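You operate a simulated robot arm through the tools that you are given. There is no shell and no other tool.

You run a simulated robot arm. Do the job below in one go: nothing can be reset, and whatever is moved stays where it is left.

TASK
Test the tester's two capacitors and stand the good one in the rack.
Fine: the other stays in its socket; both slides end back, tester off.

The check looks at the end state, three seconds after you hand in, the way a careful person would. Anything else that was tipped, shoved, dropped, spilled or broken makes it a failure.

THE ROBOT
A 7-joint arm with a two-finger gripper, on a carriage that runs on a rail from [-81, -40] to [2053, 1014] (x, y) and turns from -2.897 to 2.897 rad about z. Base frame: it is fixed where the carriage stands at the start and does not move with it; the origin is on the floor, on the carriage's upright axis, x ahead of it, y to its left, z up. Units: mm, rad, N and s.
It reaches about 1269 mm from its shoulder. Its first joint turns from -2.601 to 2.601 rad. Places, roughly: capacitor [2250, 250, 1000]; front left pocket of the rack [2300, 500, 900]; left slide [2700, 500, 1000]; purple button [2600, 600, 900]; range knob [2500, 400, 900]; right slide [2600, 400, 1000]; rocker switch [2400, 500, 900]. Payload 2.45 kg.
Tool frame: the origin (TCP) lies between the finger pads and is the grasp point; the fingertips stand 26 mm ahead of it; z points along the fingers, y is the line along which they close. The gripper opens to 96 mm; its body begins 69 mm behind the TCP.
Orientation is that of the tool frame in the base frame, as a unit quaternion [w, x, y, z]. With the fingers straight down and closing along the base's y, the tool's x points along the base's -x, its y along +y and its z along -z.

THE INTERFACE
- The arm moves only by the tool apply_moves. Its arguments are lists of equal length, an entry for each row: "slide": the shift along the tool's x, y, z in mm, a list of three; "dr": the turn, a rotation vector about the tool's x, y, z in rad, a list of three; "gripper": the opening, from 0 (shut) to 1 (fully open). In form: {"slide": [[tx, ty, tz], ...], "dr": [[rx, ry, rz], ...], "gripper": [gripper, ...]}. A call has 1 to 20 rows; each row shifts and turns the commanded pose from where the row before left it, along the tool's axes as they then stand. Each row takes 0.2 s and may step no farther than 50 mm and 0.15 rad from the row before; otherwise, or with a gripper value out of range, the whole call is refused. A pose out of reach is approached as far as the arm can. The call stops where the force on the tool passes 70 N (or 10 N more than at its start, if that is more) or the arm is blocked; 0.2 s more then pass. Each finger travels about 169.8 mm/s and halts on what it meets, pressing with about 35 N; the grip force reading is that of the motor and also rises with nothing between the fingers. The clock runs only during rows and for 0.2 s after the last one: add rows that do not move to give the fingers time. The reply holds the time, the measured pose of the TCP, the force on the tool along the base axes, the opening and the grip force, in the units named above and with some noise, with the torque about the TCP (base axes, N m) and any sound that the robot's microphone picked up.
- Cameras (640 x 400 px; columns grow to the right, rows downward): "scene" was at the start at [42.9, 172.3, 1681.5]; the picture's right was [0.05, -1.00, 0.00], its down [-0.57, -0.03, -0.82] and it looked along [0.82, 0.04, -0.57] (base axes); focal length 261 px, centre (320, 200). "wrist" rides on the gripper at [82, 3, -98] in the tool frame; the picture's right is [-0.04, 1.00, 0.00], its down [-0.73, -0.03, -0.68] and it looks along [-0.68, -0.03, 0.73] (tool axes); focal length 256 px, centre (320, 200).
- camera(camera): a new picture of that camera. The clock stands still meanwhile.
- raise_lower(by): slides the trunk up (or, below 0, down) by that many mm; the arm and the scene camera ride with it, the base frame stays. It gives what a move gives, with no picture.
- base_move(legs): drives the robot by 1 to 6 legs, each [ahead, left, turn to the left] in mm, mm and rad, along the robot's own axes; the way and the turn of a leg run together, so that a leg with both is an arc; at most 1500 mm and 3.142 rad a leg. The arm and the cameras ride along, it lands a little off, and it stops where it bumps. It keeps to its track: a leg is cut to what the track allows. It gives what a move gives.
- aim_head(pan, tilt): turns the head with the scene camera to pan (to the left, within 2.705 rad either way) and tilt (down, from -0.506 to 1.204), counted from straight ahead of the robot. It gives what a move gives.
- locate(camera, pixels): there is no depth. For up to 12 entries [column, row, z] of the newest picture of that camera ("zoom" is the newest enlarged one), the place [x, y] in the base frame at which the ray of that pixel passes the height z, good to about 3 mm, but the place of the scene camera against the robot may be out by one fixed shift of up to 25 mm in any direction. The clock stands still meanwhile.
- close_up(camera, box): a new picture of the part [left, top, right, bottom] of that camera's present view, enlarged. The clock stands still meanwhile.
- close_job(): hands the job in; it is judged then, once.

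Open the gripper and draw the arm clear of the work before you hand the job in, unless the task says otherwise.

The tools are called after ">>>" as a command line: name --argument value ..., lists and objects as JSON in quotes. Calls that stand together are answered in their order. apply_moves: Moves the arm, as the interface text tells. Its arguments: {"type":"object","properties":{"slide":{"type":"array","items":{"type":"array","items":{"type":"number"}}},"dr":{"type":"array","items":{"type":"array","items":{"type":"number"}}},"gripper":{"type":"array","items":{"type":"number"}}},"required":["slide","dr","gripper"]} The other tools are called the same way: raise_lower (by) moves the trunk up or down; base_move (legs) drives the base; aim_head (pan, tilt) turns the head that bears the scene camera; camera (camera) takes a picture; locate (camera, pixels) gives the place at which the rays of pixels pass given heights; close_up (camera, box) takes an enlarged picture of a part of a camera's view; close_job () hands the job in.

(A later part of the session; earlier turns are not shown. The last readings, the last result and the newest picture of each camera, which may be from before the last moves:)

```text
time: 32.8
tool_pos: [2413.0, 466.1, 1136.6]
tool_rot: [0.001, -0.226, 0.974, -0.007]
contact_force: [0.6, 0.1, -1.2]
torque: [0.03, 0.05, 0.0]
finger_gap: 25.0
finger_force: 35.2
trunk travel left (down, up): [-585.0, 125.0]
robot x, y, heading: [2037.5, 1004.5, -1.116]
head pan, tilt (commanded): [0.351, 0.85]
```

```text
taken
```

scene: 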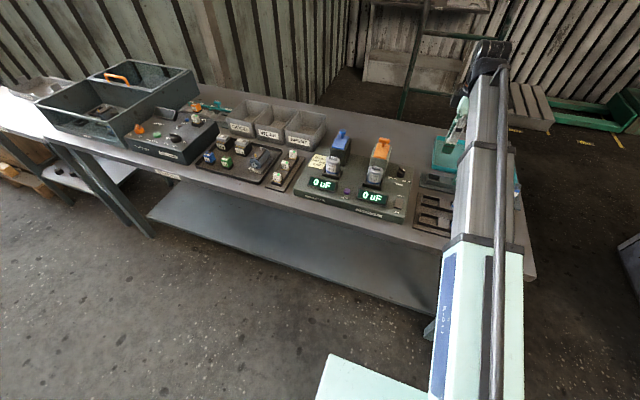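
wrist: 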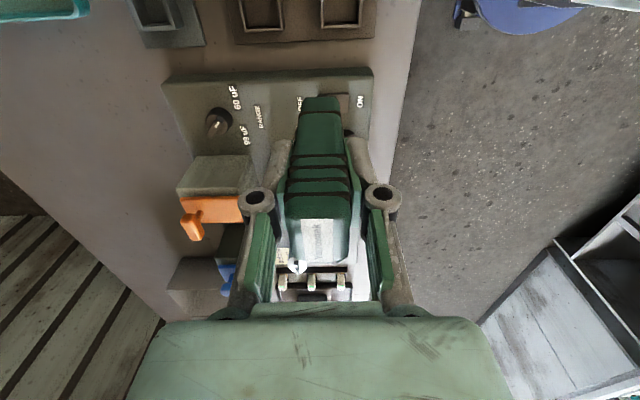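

From the two earlier wrist views I compute the right cap's top at about (2557, 492, 1004) and left cap's at (2682, 550). I'll bring the drain tool over the right cap at the current height and check the alignment.

>>> apply_moves --slide '[[-40, -20, 0], [-40, -21, 0], [-40, 0, 0], [-21, 0, 0], [0, 0, 0], [0, 0, 0]]' --dr '[[0, 0, 0], [0, 0, 0], [0, 0, 0], [0, 0, 0], [0, 0, 0], [0, 0, 0]]' --gripper '[0, 0, 0, 0, 0, 0]'

>>> camera --camera "wrist"

>>> camera --camera "scene"

>>> close_up --camera "scene" --box '[320, 120, 420, 220]'

```text
time: 34.2
tool_pos: [2555.5, 490.7, 1137.1]
tool_rot: [0.001, -0.226, 0.974, -0.007]
contact_force: [0.3, -0.2, -1.3]
torque: [-0.01, 0.02, 0.02]
finger_gap: 25.0
finger_force: 35.0
trunk travel left (down, up): [-585.0, 125.0]
robot x, y, heading: [2036.8, 1005.3, -1.116]
head pan, tilt (commanded): [0.351, 0.85]
```

```text
taken
```

wrist: 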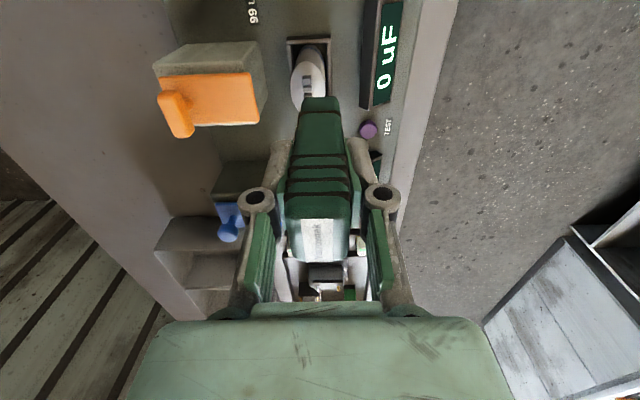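

```text
taken
```

scene: 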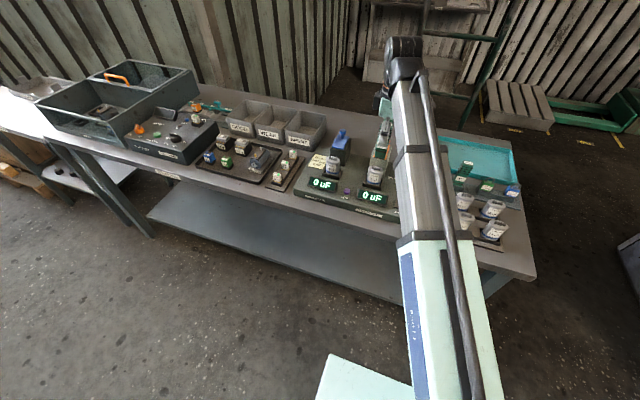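

```text
4.00 times, centred on (370, 170) of scene
```

zoom: 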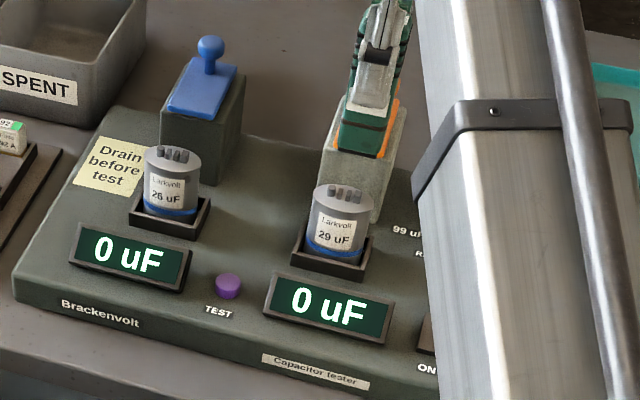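

The wrist view shows the cap disc around (308,72), a bit left of the tool (col 320). Zooming to measure.

>>> close_up --camera "wrist" --box '[260, 20, 380, 120]'

>>> close_up --camera "scene" --box '[350, 120, 400, 190]'

```text
4.00 times, centred on (320, 70) of wrist
```

zoom: 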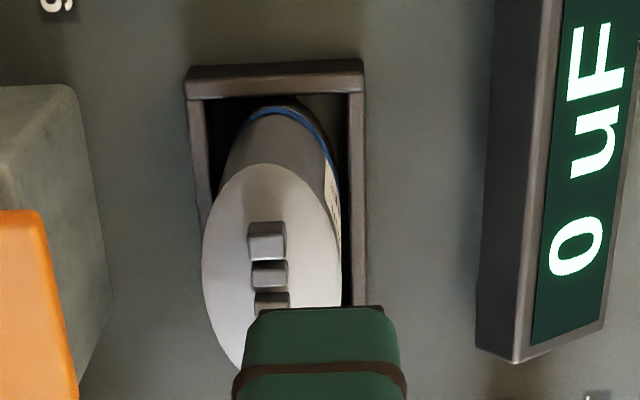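

```text
5.71 times, centred on (375, 155) of scene
```

zoom: 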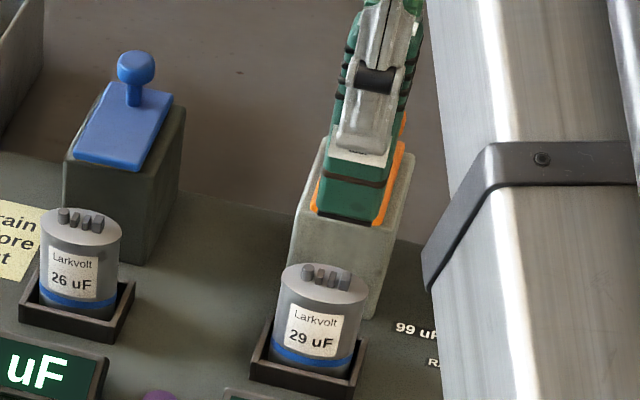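

I'll locate the disc edges and terminals at the cap-top height in this zoom picture.

>>> camera --camera "wrist"

>>> close_up --camera "wrist" --box '[260, 20, 380, 120]'

>>> locate --camera "zoom" --pixels '[[202, 255, 1004], [342, 262, 1004], [272, 163, 1004], [272, 268, 1004], [267, 240, 1012], [269, 272, 1012], [271, 300, 1012], [188, 95, 905], [362, 90, 905]]'

```text
taken
```

wrist: 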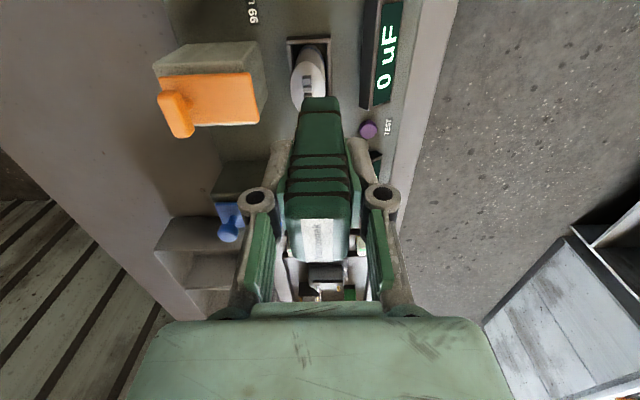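

```text
4.00 times, centred on (320, 70) of wrist
```

zoom: 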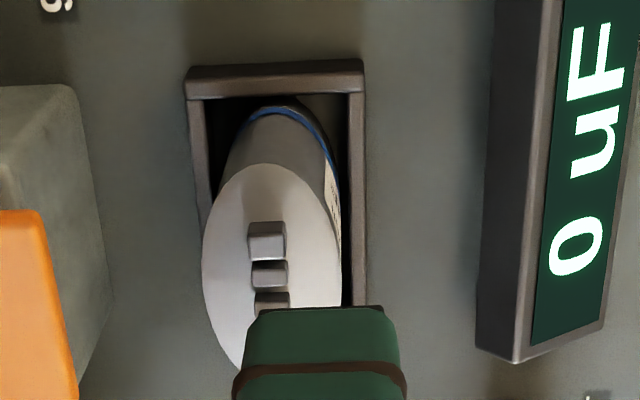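

```text
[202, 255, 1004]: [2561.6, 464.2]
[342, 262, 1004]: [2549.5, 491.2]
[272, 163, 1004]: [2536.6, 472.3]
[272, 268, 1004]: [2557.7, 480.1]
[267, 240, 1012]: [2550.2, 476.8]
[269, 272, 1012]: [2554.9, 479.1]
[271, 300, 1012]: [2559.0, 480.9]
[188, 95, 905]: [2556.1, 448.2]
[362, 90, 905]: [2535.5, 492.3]
```

The cap is oval (about 48 × 31 mm, long axis left-right) and its terminal row centre is about (2557.5, 481). I'll shift ~10 mm forward and descend part way.

>>> apply_moves --slide '[[2.4, -9.7, 0], [0, 0, 20], [0, 0, 14], [0, 0, 0], [0, 0, 0]]' --dr '[[0, 0, 0], [0, 0, 0], [0, 0, 0], [0, 0, 0], [0, 0, 0]]' --gripper '[0, 0, 0, 0, 0]'

>>> close_up --camera "wrist" --box '[260, 20, 380, 120]'

>>> close_up --camera "scene" --box '[350, 130, 400, 200]'

```text
time: 35.4
tool_pos: [2558.1, 481.1, 1101.9]
tool_rot: [0.001, -0.226, 0.974, -0.007]
contact_force: [-0.2, 0.5, 0.4]
torque: [0.02, 0.0, 0.01]
finger_gap: 25.1
finger_force: 35.1
trunk travel left (down, up): [-585.0, 125.0]
robot x, y, heading: [2035.7, 1007.7, -1.114]
head pan, tilt (commanded): [0.351, 0.85]
```

```text
4.00 times, centred on (320, 70) of wrist
```

zoom: 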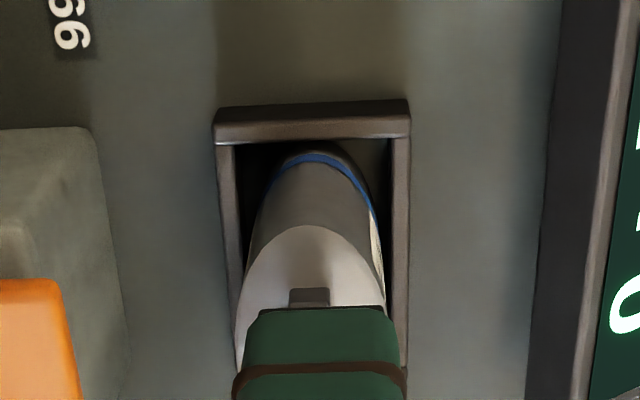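

```text
5.71 times, centred on (375, 165) of scene
```

zoom: 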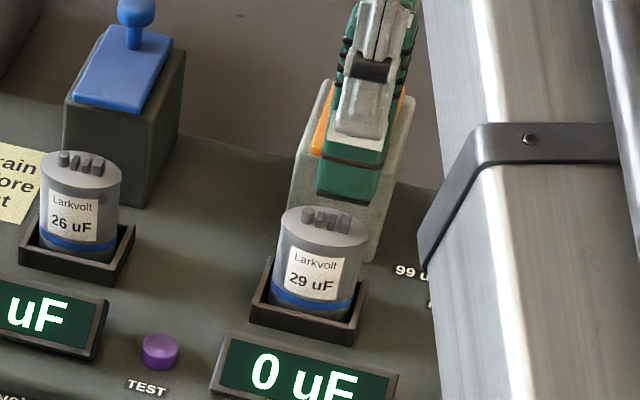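

Combining wrist and scene zooms, the cap's terminals are ~6.5 mm further left and ~2 mm further back than the tool, about 34 mm below it. I'll correct and descend 20 mm, then recheck.

>>> apply_moves --slide '[[-6.5, -2, 0], [0, 0, 10], [0, 0, 10], [0, 0, 0], [0, 0, 0]]' --dr '[[0, 0, 0], [0, 0, 0], [0, 0, 0], [0, 0, 0], [0, 0, 0]]' --gripper '[0, 0, 0, 0, 0]'

>>> close_up --camera "wrist" --box '[260, 20, 380, 120]'

>>> close_up --camera "scene" --box '[350, 135, 400, 195]'

```text
time: 36.6
tool_pos: [2565.3, 483.0, 1083.5]
tool_rot: [0.001, -0.225, 0.974, -0.007]
contact_force: [-0.4, -0.2, -0.3]
torque: [-0.02, 0.03, 0.03]
finger_gap: 25.0
finger_force: 35.0
trunk travel left (down, up): [-585.0, 125.0]
robot x, y, heading: [2036.9, 1007.6, -1.115]
head pan, tilt (commanded): [0.351, 0.85]
```

```text
4.00 times, centred on (320, 70) of wrist
```

zoom: 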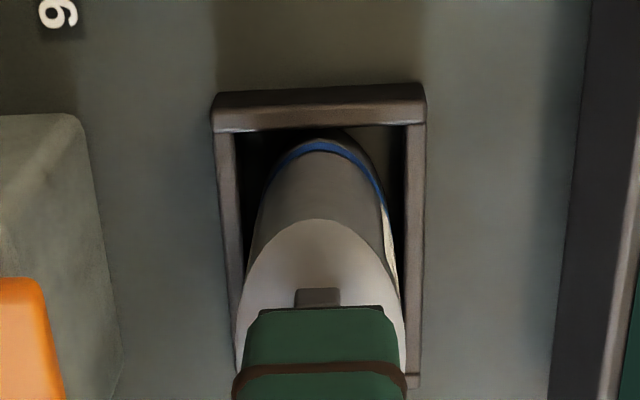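

```text
6.67 times, centred on (375, 165) of scene
```

zoom: 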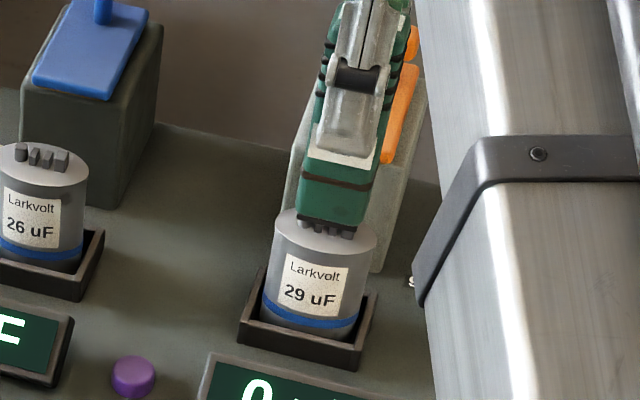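

The tool's bottom is now right over the terminals. Descending in small steps and watching the force.

>>> apply_moves --slide '[[0, 0, 4], [0, 0, 3], [0, 0, 0]]' --dr '[[0, 0, 0], [0, 0, 0], [0, 0, 0]]' --gripper '[0, 0, 0]'

>>> close_up --camera "scene" --box '[350, 135, 400, 195]'

```text
time: 37.4
tool_pos: [2565.0, 483.7, 1079.3]
tool_rot: [0.001, -0.227, 0.974, -0.008]
contact_force: [1.7, 0.3, 28.2]
torque: [-0.02, -0.04, -0.01]
finger_gap: 25.2
finger_force: 35.3
trunk travel left (down, up): [-585.0, 125.0]
robot x, y, heading: [2038.6, 1004.7, -1.113]
head pan, tilt (commanded): [0.351, 0.85]
```

```text
6.67 times, centred on (375, 165) of scene
```

zoom: 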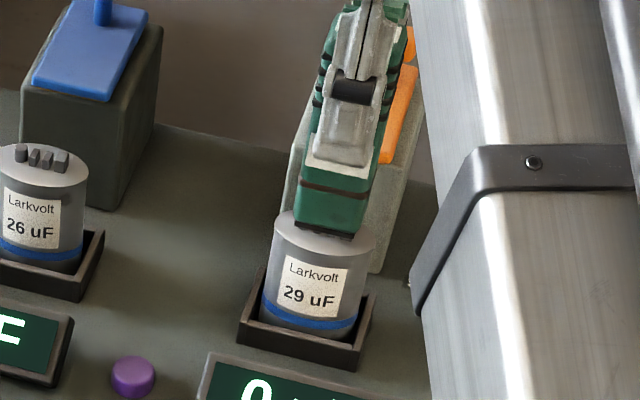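

Contact of 28 N on the terminals at TCP z≈1079. I'll hold for about 3 s to let it drain.

>>> apply_moves --slide '[[0, 0, 0], [0, 0, 0], [0, 0, 0], [0, 0, 0], [0, 0, 0], [0, 0, 0], [0, 0, 0], [0, 0, 0], [0, 0, 0], [0, 0, 0], [0, 0, 0], [0, 0, 0], [0, 0, 0], [0, 0, 0], [0, 0, 0]]' --dr '[[0, 0, 0], [0, 0, 0], [0, 0, 0], [0, 0, 0], [0, 0, 0], [0, 0, 0], [0, 0, 0], [0, 0, 0], [0, 0, 0], [0, 0, 0], [0, 0, 0], [0, 0, 0], [0, 0, 0], [0, 0, 0], [0, 0, 0]]' --gripper '[0, 0, 0, 0, 0, 0, 0, 0, 0, 0, 0, 0, 0, 0, 0]'

>>> close_up --camera "scene" --box '[290, 120, 410, 220]'

>>> camera --camera "wrist"

```text
time: 40.6
tool_pos: [2564.1, 482.8, 1077.6]
tool_rot: [0.001, -0.225, 0.974, -0.008]
contact_force: [1.1, 0.3, 23.5]
torque: [0.02, 0.02, -0.01]
finger_gap: 24.9
finger_force: 35.2
trunk travel left (down, up): [-585.0, 125.0]
robot x, y, heading: [2040.4, 1002.8, -1.11]
head pan, tilt (commanded): [0.351, 0.85]
```

```text
4.00 times, centred on (350, 170) of scene
```

zoom: 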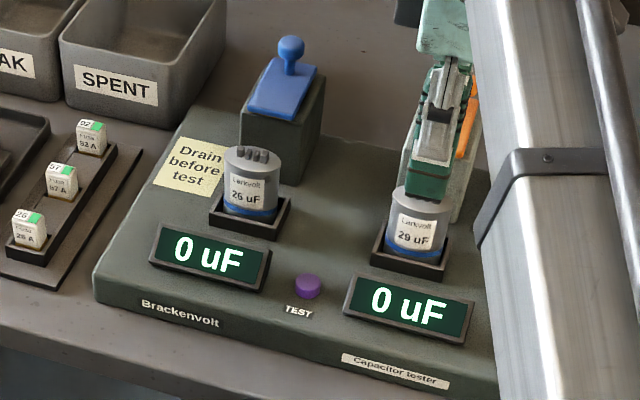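

```text
taken
```

wrist: 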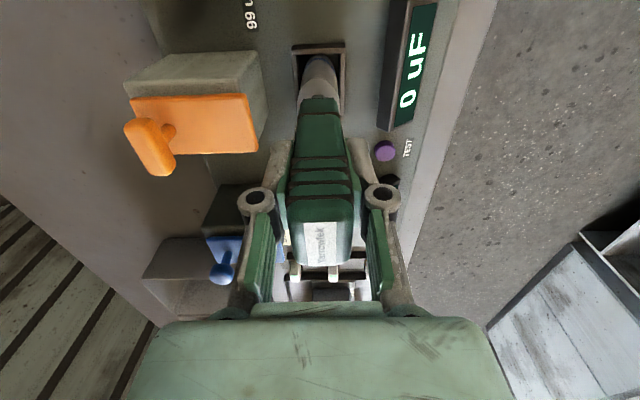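

Held ~3 s with steady 24–28 N. Now I'll lift 32 mm and shift 138 mm left to the left capacitor, then check alignment.

>>> apply_moves --slide '[[0, 0, -6], [0, 0, -13], [0, 0, -16], [-35, 0, 0], [-35, 0, 0], [-35, 0, 0], [-33, 0, 0], [0, 0, 0]]' --dr '[[0, 0, 0], [0, 0, 0], [0, 0, 0], [0, 0, 0], [0, 0, 0], [0, 0, 0], [0, 0, 0], [0, 0, 0]]' --gripper '[0, 0, 0, 0, 0, 0, 0, 0]'

>>> camera --camera "wrist"

>>> close_up --camera "wrist" --box '[260, 20, 380, 120]'

>>> close_up --camera "scene" --box '[310, 130, 360, 190]'

```text
time: 42.4
tool_pos: [2690.3, 544.0, 1111.1]
tool_rot: [0.001, -0.226, 0.974, -0.007]
contact_force: [0.1, 0.3, -0.4]
torque: [-0.04, 0.02, 0.01]
finger_gap: 25.2
finger_force: 35.0
trunk travel left (down, up): [-585.0, 125.0]
robot x, y, heading: [2036.1, 1005.6, -1.113]
head pan, tilt (commanded): [0.351, 0.85]
```

```text
taken
```

wrist: 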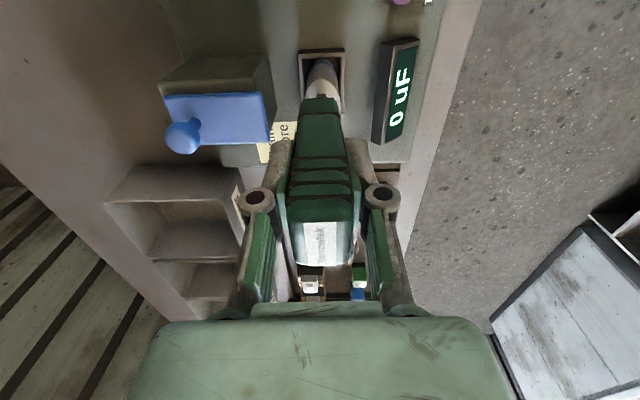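

```text
4.00 times, centred on (320, 70) of wrist
```

zoom: 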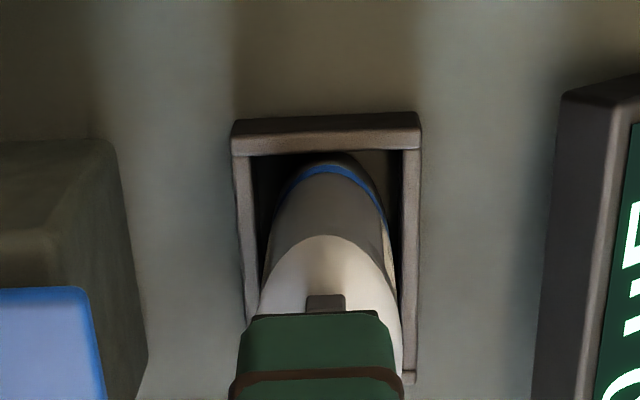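

```text
6.67 times, centred on (335, 160) of scene
```

zoom: 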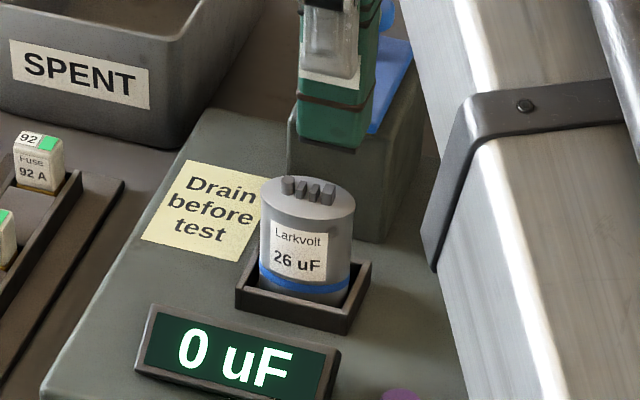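

Left cap: the columns agree within ~2 mm, while it lies ~6.5 mm further left. I'll correct and descend 18 mm, then recheck.

>>> apply_moves --slide '[[-6.5, 1, 0], [0, 0, 9], [0, 0, 10], [0, 0, 0], [0, 0, 0]]' --dr '[[0, 0, 0], [0, 0, 0], [0, 0, 0], [0, 0, 0], [0, 0, 0]]' --gripper '[0, 0, 0, 0, 0]'

>>> close_up --camera "wrist" --box '[260, 20, 380, 120]'

>>> close_up --camera "scene" --box '[310, 130, 360, 190]'

```text
time: 43.6
tool_pos: [2696.1, 546.9, 1091.1]
tool_rot: [0.001, -0.225, 0.974, -0.008]
contact_force: [0.2, -1.0, -0.2]
torque: [0.01, 0.0, -0.02]
finger_gap: 25.2
finger_force: 35.3
trunk travel left (down, up): [-585.0, 125.0]
robot x, y, heading: [2038.1, 1005.6, -1.112]
head pan, tilt (commanded): [0.351, 0.85]
```

```text
4.00 times, centred on (320, 70) of wrist
```

zoom: 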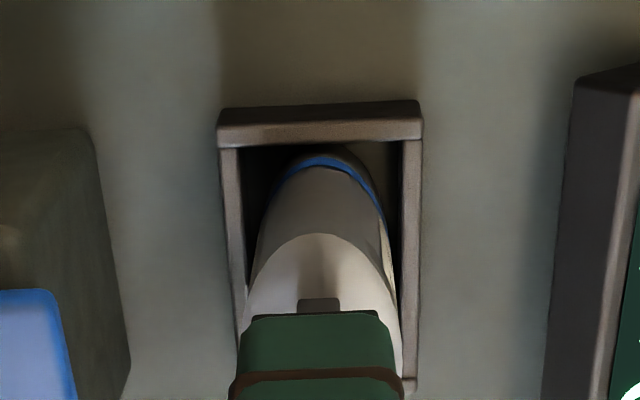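

```text
6.67 times, centred on (335, 160) of scene
```

zoom: 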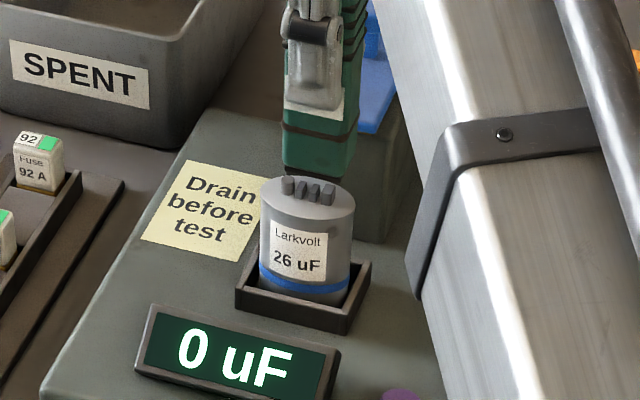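

Wrist view shows the tool centred on the terminals (col 319 vs 317). Descending gently in small steps until contact.

>>> apply_moves --slide '[[0, 0, 4], [0, 0, 4], [0, 0, 2], [0, 0, 0]]' --dr '[[0, 0, 0], [0, 0, 0], [0, 0, 0], [0, 0, 0]]' --gripper '[0, 0, 0, 0]'

>>> close_up --camera "scene" --box '[310, 130, 360, 190]'

>>> close_up --camera "wrist" --box '[260, 20, 380, 120]'

```text
time: 44.6
tool_pos: [2694.4, 547.1, 1080.8]
tool_rot: [0.001, -0.226, 0.974, -0.007]
contact_force: [0.6, 0.2, -1.3]
torque: [0.01, 0.0, -0.01]
finger_gap: 25.4
finger_force: 34.7
trunk travel left (down, up): [-585.0, 125.0]
robot x, y, heading: [2038.0, 1004.9, -1.117]
head pan, tilt (commanded): [0.351, 0.85]
```

```text
6.67 times, centred on (335, 160) of scene
```

zoom: 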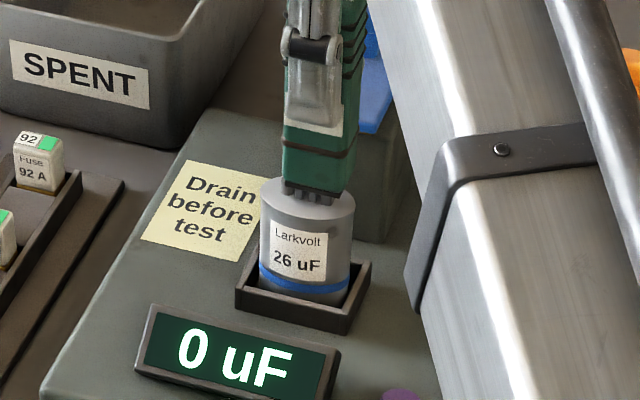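

```text
4.00 times, centred on (320, 70) of wrist
```

zoom: 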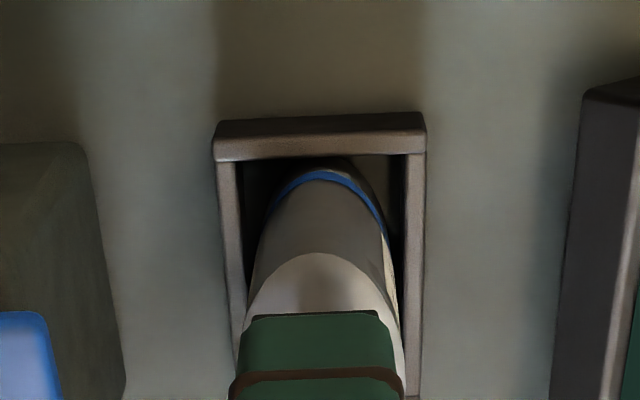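

No contact yet; terminals just visible under the tool. Continuing down 3 mm at a time.

>>> apply_moves --slide '[[0, 0, 3], [0, 0, 2], [0, 0, 0]]' --dr '[[0, 0, 0], [0, 0, 0], [0, 0, 0]]' --gripper '[0, 0, 0]'

```text
time: 45.4
tool_pos: [2694.7, 547.4, 1077.2]
tool_rot: [0.001, -0.227, 0.974, -0.006]
contact_force: [0.1, -1.3, 6.9]
torque: [-0.01, -0.08, 0.01]
finger_gap: 25.1
finger_force: 34.8
trunk travel left (down, up): [-585.0, 125.0]
robot x, y, heading: [2038.5, 1005.5, -1.109]
head pan, tilt (commanded): [0.351, 0.85]
```

Light contact (≈7 N). I'll press 2 mm more and hold about 3.5 s.

>>> apply_moves --slide '[[0, 0, 2], [0, 0, 0], [0, 0, 0], [0, 0, 0], [0, 0, 0], [0, 0, 0], [0, 0, 0], [0, 0, 0], [0, 0, 0], [0, 0, 0], [0, 0, 0], [0, 0, 0], [0, 0, 0], [0, 0, 0], [0, 0, 0], [0, 0, 0], [0, 0, 0], [0, 0, 0]]' --dr '[[0, 0, 0], [0, 0, 0], [0, 0, 0], [0, 0, 0], [0, 0, 0], [0, 0, 0], [0, 0, 0], [0, 0, 0], [0, 0, 0], [0, 0, 0], [0, 0, 0], [0, 0, 0], [0, 0, 0], [0, 0, 0], [0, 0, 0], [0, 0, 0], [0, 0, 0], [0, 0, 0]]' --gripper '[0, 0, 0, 0, 0, 0, 0, 0, 0, 0, 0, 0, 0, 0, 0, 0, 0, 0]'

>>> close_up --camera "scene" --box '[310, 130, 360, 190]'

```text
time: 49.2
tool_pos: [2692.3, 546.9, 1076.2]
tool_rot: [0.002, -0.226, 0.974, -0.008]
contact_force: [0.8, -0.2, 23.8]
torque: [0.02, 0.01, 0.01]
finger_gap: 25.1
finger_force: 34.8
trunk travel left (down, up): [-585.0, 125.0]
robot x, y, heading: [2037.5, 1005.4, -1.111]
head pan, tilt (commanded): [0.351, 0.85]
```

```text
6.67 times, centred on (335, 160) of scene
```

zoom: 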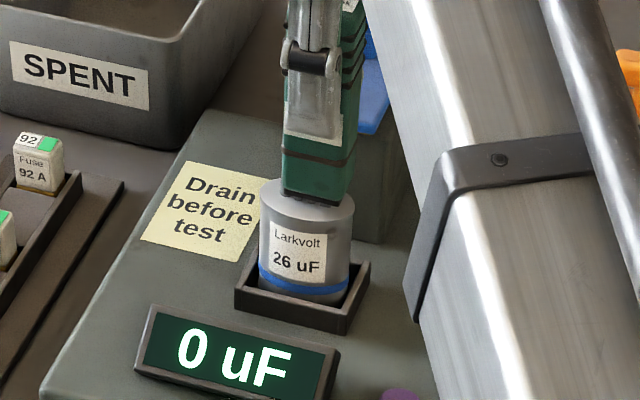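

Both capacitors have been held on the drain tool. I'll lift and carry the tool back above its holder pocket along a clear path.

>>> apply_moves --slide '[[0, 0, -8], [0, 0, -25], [0, 0, -30], [45, 0, 0], [45, 0, 0], [45, 0, 0], [45, 0, 0], [45, 0, 0], [45, 0, 0], [45, 0, 0], [31, 0, 0], [0, -42, 0], [0, -42, 0], [0, -41, 0], [0, 0, 0], [0, 0, 0]]' --dr '[[0, 0, 0], [0, 0, 0], [0, 0, 0], [0, 0, 0], [0, 0, 0], [0, 0, 0], [0, 0, 0], [0, 0, 0], [0, 0, 0], [0, 0, 0], [0, 0, 0], [0, 0, 0], [0, 0, 0], [0, 0, 0], [0, 0, 0], [0, 0, 0]]' --gripper '[0, 0, 0, 0, 0, 0, 0, 0, 0, 0, 0, 0, 0, 0, 0, 0]'

>>> camera --camera "wrist"

>>> close_up --camera "wrist" --box '[260, 20, 380, 120]'

```text
time: 52.6
tool_pos: [2438.8, 284.1, 1140.3]
tool_rot: [0.001, -0.227, 0.974, -0.006]
contact_force: [-0.2, 0.2, -0.7]
torque: [-0.01, 0.0, 0.0]
finger_gap: 25.0
finger_force: 34.4
trunk travel left (down, up): [-585.0, 125.0]
robot x, y, heading: [2038.3, 1005.8, -1.109]
head pan, tilt (commanded): [0.351, 0.85]
```

```text
taken
```

wrist: 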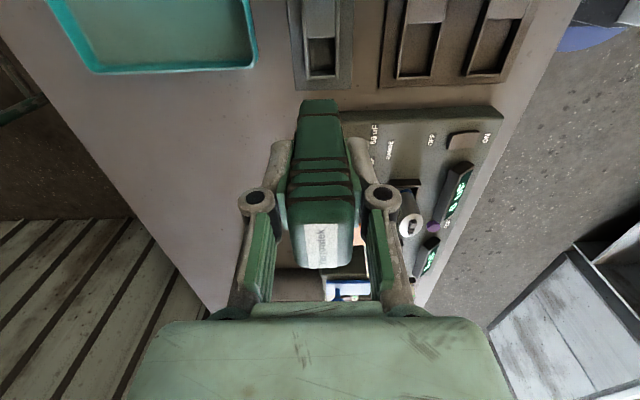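

```text
4.00 times, centred on (320, 70) of wrist
```

zoom: 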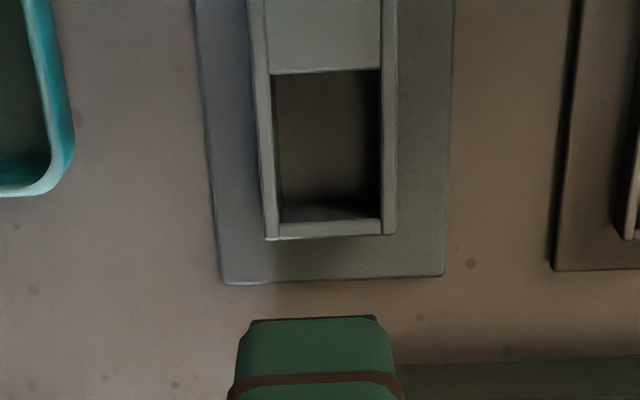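

The empty pocket appears at zoom (327,146); the tool's bottom needs ~3 mm toward the front and ~1.5 mm right. I'll correct, descend to just above the pocket and recheck.

>>> apply_moves --slide '[[1.5, 2.8, 0], [0, 0, 45], [0, 0, 45], [0, 0, 30], [0, 0, 0], [0, 0, 0]]' --dr '[[0, 0, 0], [0, 0, 0], [0, 0, 0], [0, 0, 0], [0, 0, 0], [0, 0, 0]]' --gripper '[0, 0, 0, 0, 0, 0]'

>>> close_up --camera "wrist" --box '[260, 20, 380, 120]'

>>> close_up --camera "scene" --box '[420, 130, 480, 210]'

```text
time: 54.0
tool_pos: [2436.8, 283.2, 1019.1]
tool_rot: [0.0, -0.226, 0.974, -0.008]
contact_force: [0.1, -0.7, 0.2]
torque: [0.01, 0.02, -0.02]
finger_gap: 25.0
finger_force: 35.1
trunk travel left (down, up): [-585.0, 125.0]
robot x, y, heading: [2036.5, 1005.4, -1.111]
head pan, tilt (commanded): [0.351, 0.85]
```

```text
4.00 times, centred on (320, 70) of wrist
```

zoom: 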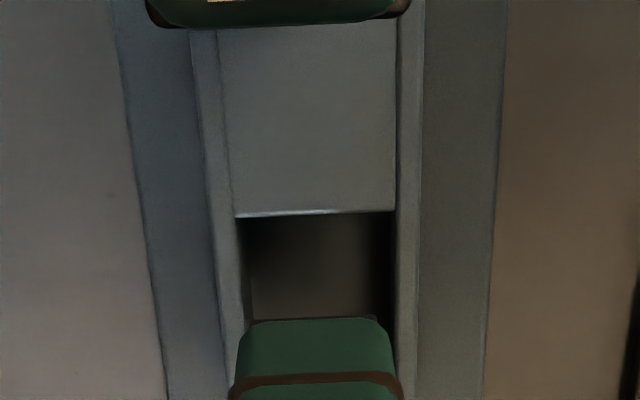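

```text
5.00 times, centred on (450, 170) of scene
```

zoom: 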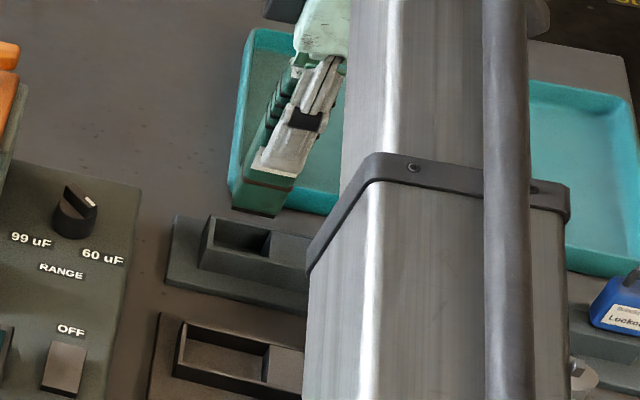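

The tool is centred over the pocket (pocket 238–395 vs tool 250–378). Lowering into the pocket in small steps, watching the force.

>>> apply_moves --slide '[[0, 0.5, 10], [0, 0, 10], [0, 0, 8], [0, 0, 0]]' --dr '[[0, 0, 0], [0, 0, 0], [0, 0, 0], [0, 0, 0]]' --gripper '[0, 0, 0, 0]'

>>> close_up --camera "wrist" --box '[260, 20, 380, 120]'

```text
time: 55.0
tool_pos: [2436.8, 282.6, 990.9]
tool_rot: [0.0, -0.226, 0.974, -0.007]
contact_force: [-0.7, 0.1, -0.4]
torque: [0.01, -0.01, 0.01]
finger_gap: 25.1
finger_force: 35.0
trunk travel left (down, up): [-585.0, 125.0]
robot x, y, heading: [2039.1, 1009.6, -1.114]
head pan, tilt (commanded): [0.351, 0.85]
```

```text
4.00 times, centred on (320, 70) of wrist
```

zoom: 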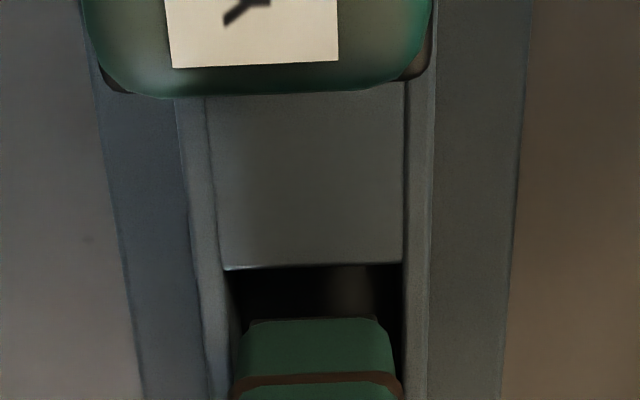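

Still well centred with no contact. Continuing down.

>>> apply_moves --slide '[[0, 0, 7], [0, 0, 6], [0, 0, 4], [0, 0, 0]]' --dr '[[0, 0, 0], [0, 0, 0], [0, 0, 0], [0, 0, 0]]' --gripper '[0, 0, 0, 0]'

>>> close_up --camera "wrist" --box '[260, 20, 380, 120]'

```text
time: 56.0
tool_pos: [2436.1, 283.9, 973.2]
tool_rot: [0.001, -0.226, 0.974, -0.007]
contact_force: [0.6, -1.4, -0.5]
torque: [-0.01, -0.01, -0.04]
finger_gap: 25.1
finger_force: 35.2
trunk travel left (down, up): [-585.0, 125.0]
robot x, y, heading: [2035.0, 1005.0, -1.11]
head pan, tilt (commanded): [0.351, 0.85]
```

```text
4.00 times, centred on (320, 70) of wrist
```

zoom: 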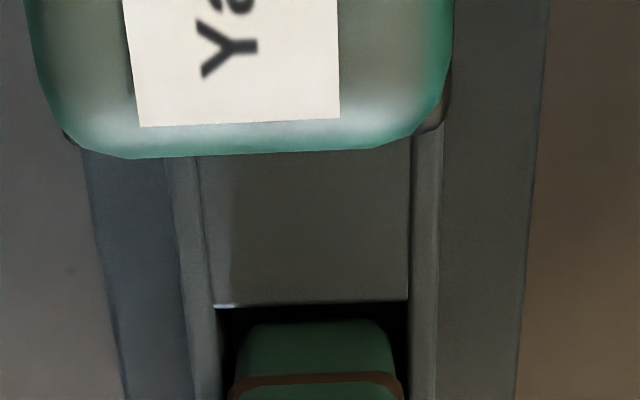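

The tool is inside the pocket; lowering the last few mm until it bottoms out.

>>> apply_moves --slide '[[0, 0, 2], [0, 0, 2], [0, 0, 0]]' --dr '[[0, 0, 0], [0, 0, 0], [0, 0, 0]]' --gripper '[0, 0, 0]'

```text
time: 56.8
tool_pos: [2437.6, 283.5, 970.9]
tool_rot: [0.001, -0.226, 0.974, -0.006]
contact_force: [0.4, 0.0, -0.7]
torque: [0.02, 0.01, 0.0]
finger_gap: 25.1
finger_force: 34.8
trunk travel left (down, up): [-585.0, 125.0]
robot x, y, heading: [2033.7, 1008.5, -1.118]
head pan, tilt (commanded): [0.351, 0.85]
```

>>> apply_moves --slide '[[0, 0, 1.5], [0, 0, 1.5], [0, 0, 0]]' --dr '[[0, 0, 0], [0, 0, 0], [0, 0, 0]]' --gripper '[0, 0, 0]'

```text
time: 57.6
tool_pos: [2437.4, 282.1, 967.8]
tool_rot: [0.0, -0.226, 0.974, -0.007]
contact_force: [-0.2, -0.2, -1.2]
torque: [-0.01, 0.03, -0.02]
finger_gap: 25.0
finger_force: 34.6
trunk travel left (down, up): [-585.0, 125.0]
robot x, y, heading: [2037.3, 1003.7, -1.115]
head pan, tilt (commanded): [0.351, 0.85]
```

No bottom contact yet (the tool may have slid slightly in the grip while pressing). Continuing in 1.5–2 mm steps.

>>> apply_moves --slide '[[0, 0, 2], [0, 0, 1.5], [0, 0, 0]]' --dr '[[0, 0, 0], [0, 0, 0], [0, 0, 0]]' --gripper '[0, 0, 0]'

>>> camera --camera "wrist"

```text
time: 58.4
tool_pos: [2436.6, 283.8, 965.6]
tool_rot: [0.001, -0.226, 0.974, -0.008]
contact_force: [1.5, -2.4, 17.7]
torque: [-0.16, 0.27, 0.05]
finger_gap: 25.1
finger_force: 34.9
trunk travel left (down, up): [-585.0, 125.0]
robot x, y, heading: [2034.2, 1004.7, -1.113]
head pan, tilt (commanded): [0.351, 0.85]
```

```text
taken
```

wrist: 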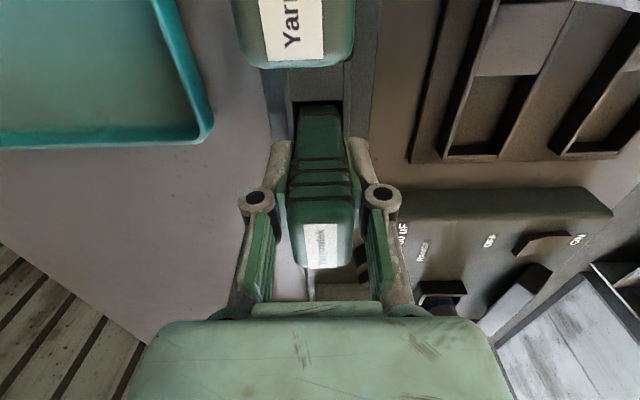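

Bottomed out (≈18 N). Releasing and retreating upward.

>>> apply_moves --slide '[[0, 0, 0], [0, 0, 0], [0, 0, -25], [0, 0, -45], [0, 0, -45], [0, 0, -45], [0, 0, 0]]' --dr '[[0, 0, 0], [0, 0, 0], [0, 0, 0], [0, 0, 0], [0, 0, 0], [0, 0, 0], [0, 0, 0]]' --gripper '[0.6, 0.6, 0.6, 0.6, 0.6, 0.6, 0.6]'

>>> camera --camera "wrist"

>>> close_up --camera "wrist" --box '[260, 0, 380, 120]'

```text
time: 60.0
tool_pos: [2435.5, 285.2, 1124.3]
tool_rot: [0.001, -0.227, 0.974, -0.007]
contact_force: [0.1, 0.4, -0.8]
torque: [0.03, -0.01, 0.02]
finger_gap: 57.4
finger_force: 0.1
trunk travel left (down, up): [-585.0, 125.0]
robot x, y, heading: [2032.7, 1006.4, -1.117]
head pan, tilt (commanded): [0.351, 0.85]
```

```text
taken
```

wrist: 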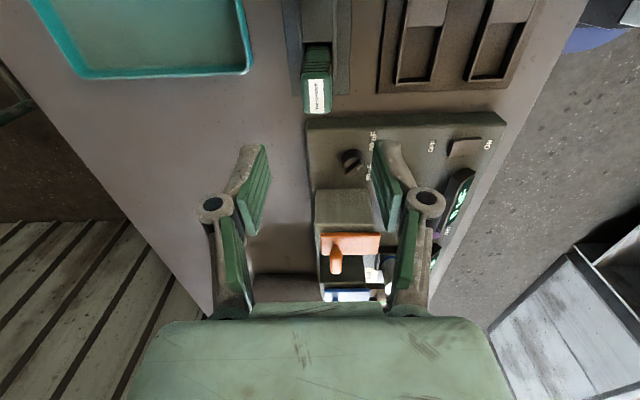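

```text
3.33 times, centred on (320, 60) of wrist
```

zoom: 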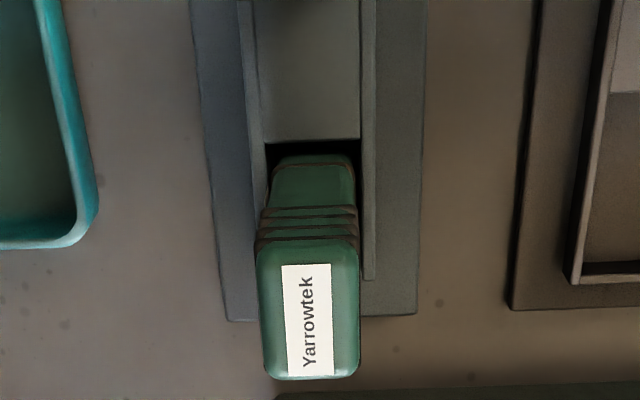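

The drain tool is back in its holder. Now I'll move left to view the orange slide's handle from the side and measure it.

>>> apply_moves --slide '[[-40, 8, 0], [-40, 8, 0], [-35, 8, 0], [0, 0, 0], [0, 0, 0]]' --dr '[[0, 0, 0], [0, 0, 0], [0, 0, 0], [0, 0, 0], [0, 0, 0]]' --gripper '[0.6, 0.6, 0.6, 0.6, 0.6]'

>>> camera --camera "wrist"

>>> close_up --camera "wrist" --box '[240, 100, 480, 260]'

```text
time: 61.2
tool_pos: [2527.7, 357.6, 1123.2]
tool_rot: [0.001, -0.226, 0.974, -0.008]
contact_force: [0.1, -0.7, -0.6]
torque: [0.0, -0.01, 0.01]
finger_gap: 57.5
finger_force: 0.1
trunk travel left (down, up): [-585.0, 125.0]
robot x, y, heading: [2035.1, 1004.7, -1.112]
head pan, tilt (commanded): [0.351, 0.85]
```

```text
taken
```

wrist: 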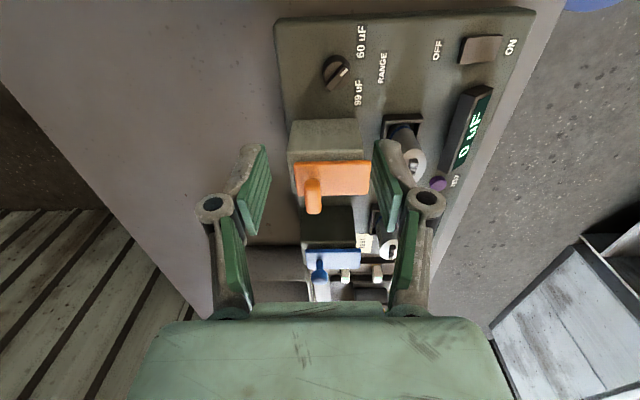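

```text
2.50 times, centred on (360, 180) of wrist
```

zoom: 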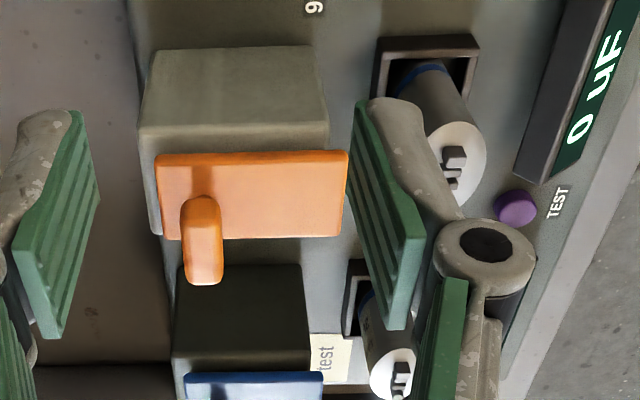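

The orange T handle shows at zoom (203,240), plate (158–348, 155–237). I'll locate these, then take a second viewpoint.

>>> locate --camera "zoom" --pixels '[[203, 200, 1045], [203, 200, 1020], [203, 280, 1045], [203, 280, 1020], [182, 240, 1045], [223, 240, 1045], [158, 155, 1020], [348, 152, 1020], [342, 236, 1020], [145, 130, 1010], [328, 130, 1010]]'

>>> apply_moves --slide '[[-40, 0, 0], [-20, 0, 0], [0, 0, 0]]' --dr '[[0, 0, 0], [0, 0, 0], [0, 0, 0]]' --gripper '[0.6, 0.6, 0.6]'

>>> camera --camera "wrist"

>>> close_up --camera "wrist" --box '[240, 40, 480, 200]'

```text
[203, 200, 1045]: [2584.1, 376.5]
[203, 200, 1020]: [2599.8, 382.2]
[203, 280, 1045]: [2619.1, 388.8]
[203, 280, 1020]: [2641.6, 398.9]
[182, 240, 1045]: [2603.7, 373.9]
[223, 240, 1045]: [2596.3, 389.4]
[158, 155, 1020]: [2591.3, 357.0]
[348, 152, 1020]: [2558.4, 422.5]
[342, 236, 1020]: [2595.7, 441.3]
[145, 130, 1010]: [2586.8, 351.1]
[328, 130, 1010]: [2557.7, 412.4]
```

```text
time: 62.0
tool_pos: [2581.1, 384.6, 1124.2]
tool_rot: [0.0, -0.226, 0.974, -0.006]
contact_force: [0.4, 0.6, -0.3]
torque: [0.02, -0.03, 0.01]
finger_gap: 57.6
finger_force: 0.1
trunk travel left (down, up): [-585.0, 125.0]
robot x, y, heading: [2034.2, 1007.4, -1.117]
head pan, tilt (commanded): [0.351, 0.85]
```

```text
taken
```

wrist: 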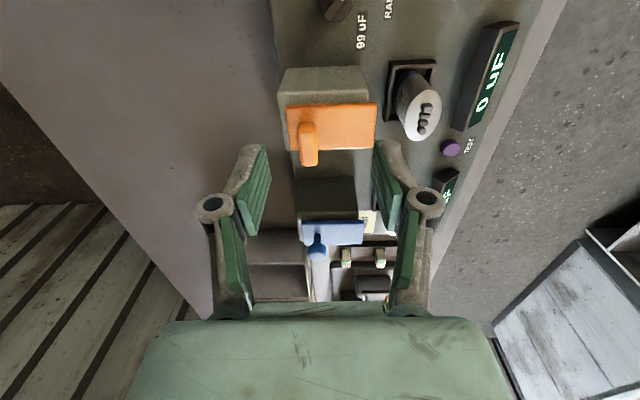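

```text
2.50 times, centred on (360, 120) of wrist
```

zoom: 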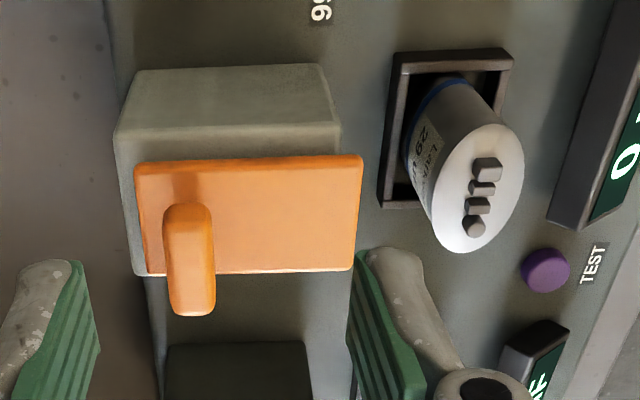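

Second view: bar at zoom (190, 205–313), plate corners (135,163), (362,156), (352,268). Locating the same points.

>>> locate --camera "zoom" --pixels '[[189, 208, 1045], [189, 208, 1020], [190, 309, 1045], [190, 309, 1020], [165, 260, 1045], [214, 260, 1045], [136, 164, 1020], [362, 157, 1020], [353, 268, 1020], [115, 135, 1010], [340, 125, 1010]]'

>>> locate --camera "zoom" --pixels '[[362, 157, 1000], [353, 268, 1000], [485, 165, 1010], [472, 230, 1010], [435, 170, 1000], [523, 175, 1000], [463, 252, 1000], [475, 125, 1000], [545, 268, 910]]'

```text
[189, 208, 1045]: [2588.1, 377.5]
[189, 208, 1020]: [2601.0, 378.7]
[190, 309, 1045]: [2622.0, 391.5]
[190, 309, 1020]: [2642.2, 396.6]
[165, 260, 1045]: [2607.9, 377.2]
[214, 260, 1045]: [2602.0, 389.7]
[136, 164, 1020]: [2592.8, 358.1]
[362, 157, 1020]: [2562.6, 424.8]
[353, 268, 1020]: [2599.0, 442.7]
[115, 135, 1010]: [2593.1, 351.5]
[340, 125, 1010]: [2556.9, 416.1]
```

```text
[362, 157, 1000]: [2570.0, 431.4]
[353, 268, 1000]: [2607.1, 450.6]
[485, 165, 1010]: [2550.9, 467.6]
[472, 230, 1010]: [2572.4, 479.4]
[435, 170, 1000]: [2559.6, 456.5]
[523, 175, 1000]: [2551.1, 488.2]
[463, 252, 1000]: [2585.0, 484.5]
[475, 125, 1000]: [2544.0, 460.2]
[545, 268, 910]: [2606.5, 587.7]
```

The T bar centre is about f-offset +11, u +28 mm from here, with its top around z≈1035–1040. I'll position over it with fingers straddling front/back and descend to z≈1065.

>>> apply_moves --slide '[[-28, -10.8, 0], [0, 0, 30], [0, 0, 29], [0, 0, 0], [0, 0, 0]]' --dr '[[0, 0, 0], [0, 0, 0], [0, 0, 0], [0, 0, 0], [0, 0, 0]]' --gripper '[0.6, 0.6, 0.6, 0.6, 0.6]'

>>> camera --camera "wrist"

>>> close_up --camera "scene" --box '[350, 120, 420, 180]'

```text
time: 63.2
tool_pos: [2611.8, 385.6, 1066.5]
tool_rot: [0.0, -0.225, 0.974, -0.007]
contact_force: [0.8, 0.0, 0.3]
torque: [0.01, 0.03, -0.01]
finger_gap: 57.8
finger_force: 0.0
trunk travel left (down, up): [-585.0, 125.0]
robot x, y, heading: [2038.0, 1007.1, -1.113]
head pan, tilt (commanded): [0.351, 0.85]
```

```text
taken
```

wrist: 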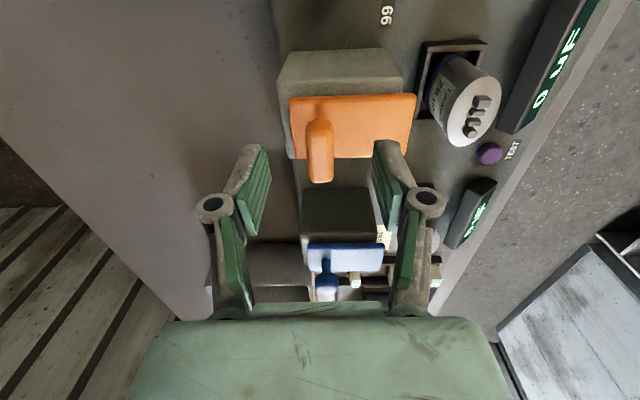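

```text
6.67 times, centred on (385, 150) of scene
```

zoom: 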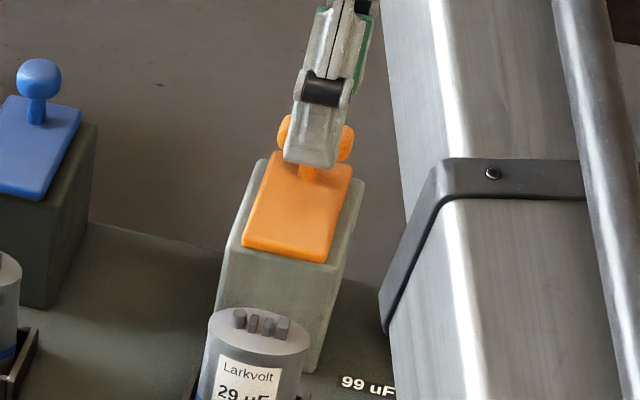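

The bar is centred between the fingers (col 320, row 150). Descending stepwise until the fingertips lightly meet the plate or reach z≈1048.

>>> apply_moves --slide '[[0, 0, 6], [0, 0, 5], [0, 0, 3], [0, 0, 0]]' --dr '[[0, 0, 0], [0, 0, 0], [0, 0, 0], [0, 0, 0]]' --gripper '[0.6, 0.6, 0.6, 0.6]'

>>> close_up --camera "scene" --box '[350, 120, 420, 180]'

```text
time: 64.2
tool_pos: [2613.1, 385.3, 1051.3]
tool_rot: [0.001, -0.226, 0.974, -0.007]
contact_force: [0.3, 0.3, 0.2]
torque: [0.0, -0.02, 0.02]
finger_gap: 57.6
finger_force: 0.1
trunk travel left (down, up): [-585.0, 125.0]
robot x, y, heading: [2034.1, 1003.1, -1.116]
head pan, tilt (commanded): [0.351, 0.85]
```

```text
6.67 times, centred on (385, 150) of scene
```

zoom: 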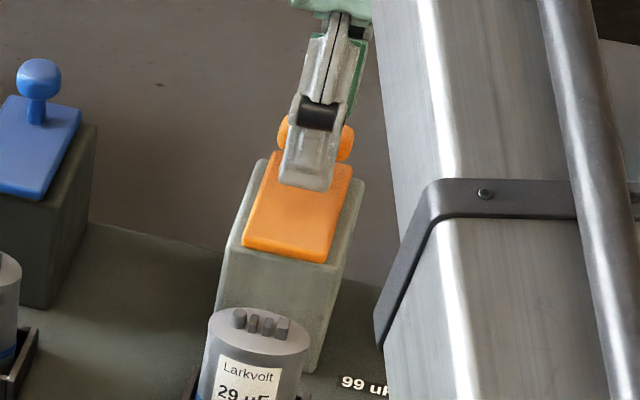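

No contact yet; fingertips about at z 1025. I'll go 3 mm lower and then close gently on the bar.

>>> apply_moves --slide '[[0, 0, 3], [0, 0, 0], [0, 0, 0], [0, 0, 0], [0, 0, 0]]' --dr '[[0, 0, 0], [0, 0, 0], [0, 0, 0], [0, 0, 0], [0, 0, 0]]' --gripper '[0.6, 0.6, 0, 0, 0]'

>>> camera --camera "wrist"

>>> close_up --camera "scene" --box '[350, 120, 420, 180]'

```text
time: 65.4
tool_pos: [2613.0, 385.7, 1048.3]
tool_rot: [0.001, -0.227, 0.974, -0.007]
contact_force: [-0.7, 2.9, 4.5]
torque: [0.12, 0.03, 0.25]
finger_gap: 15.7
finger_force: 41.5
trunk travel left (down, up): [-585.0, 125.0]
robot x, y, heading: [2036.2, 1006.0, -1.113]
head pan, tilt (commanded): [0.351, 0.85]
```

```text
taken
```

wrist: 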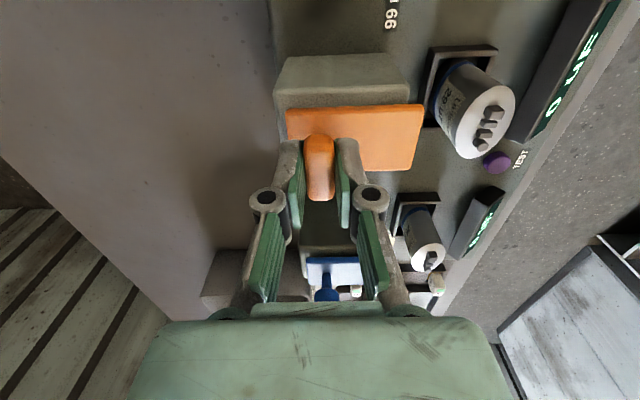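

```text
6.67 times, centred on (385, 150) of scene
```

zoom: 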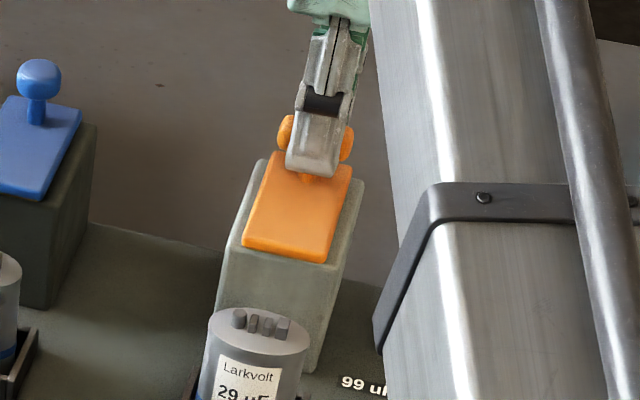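

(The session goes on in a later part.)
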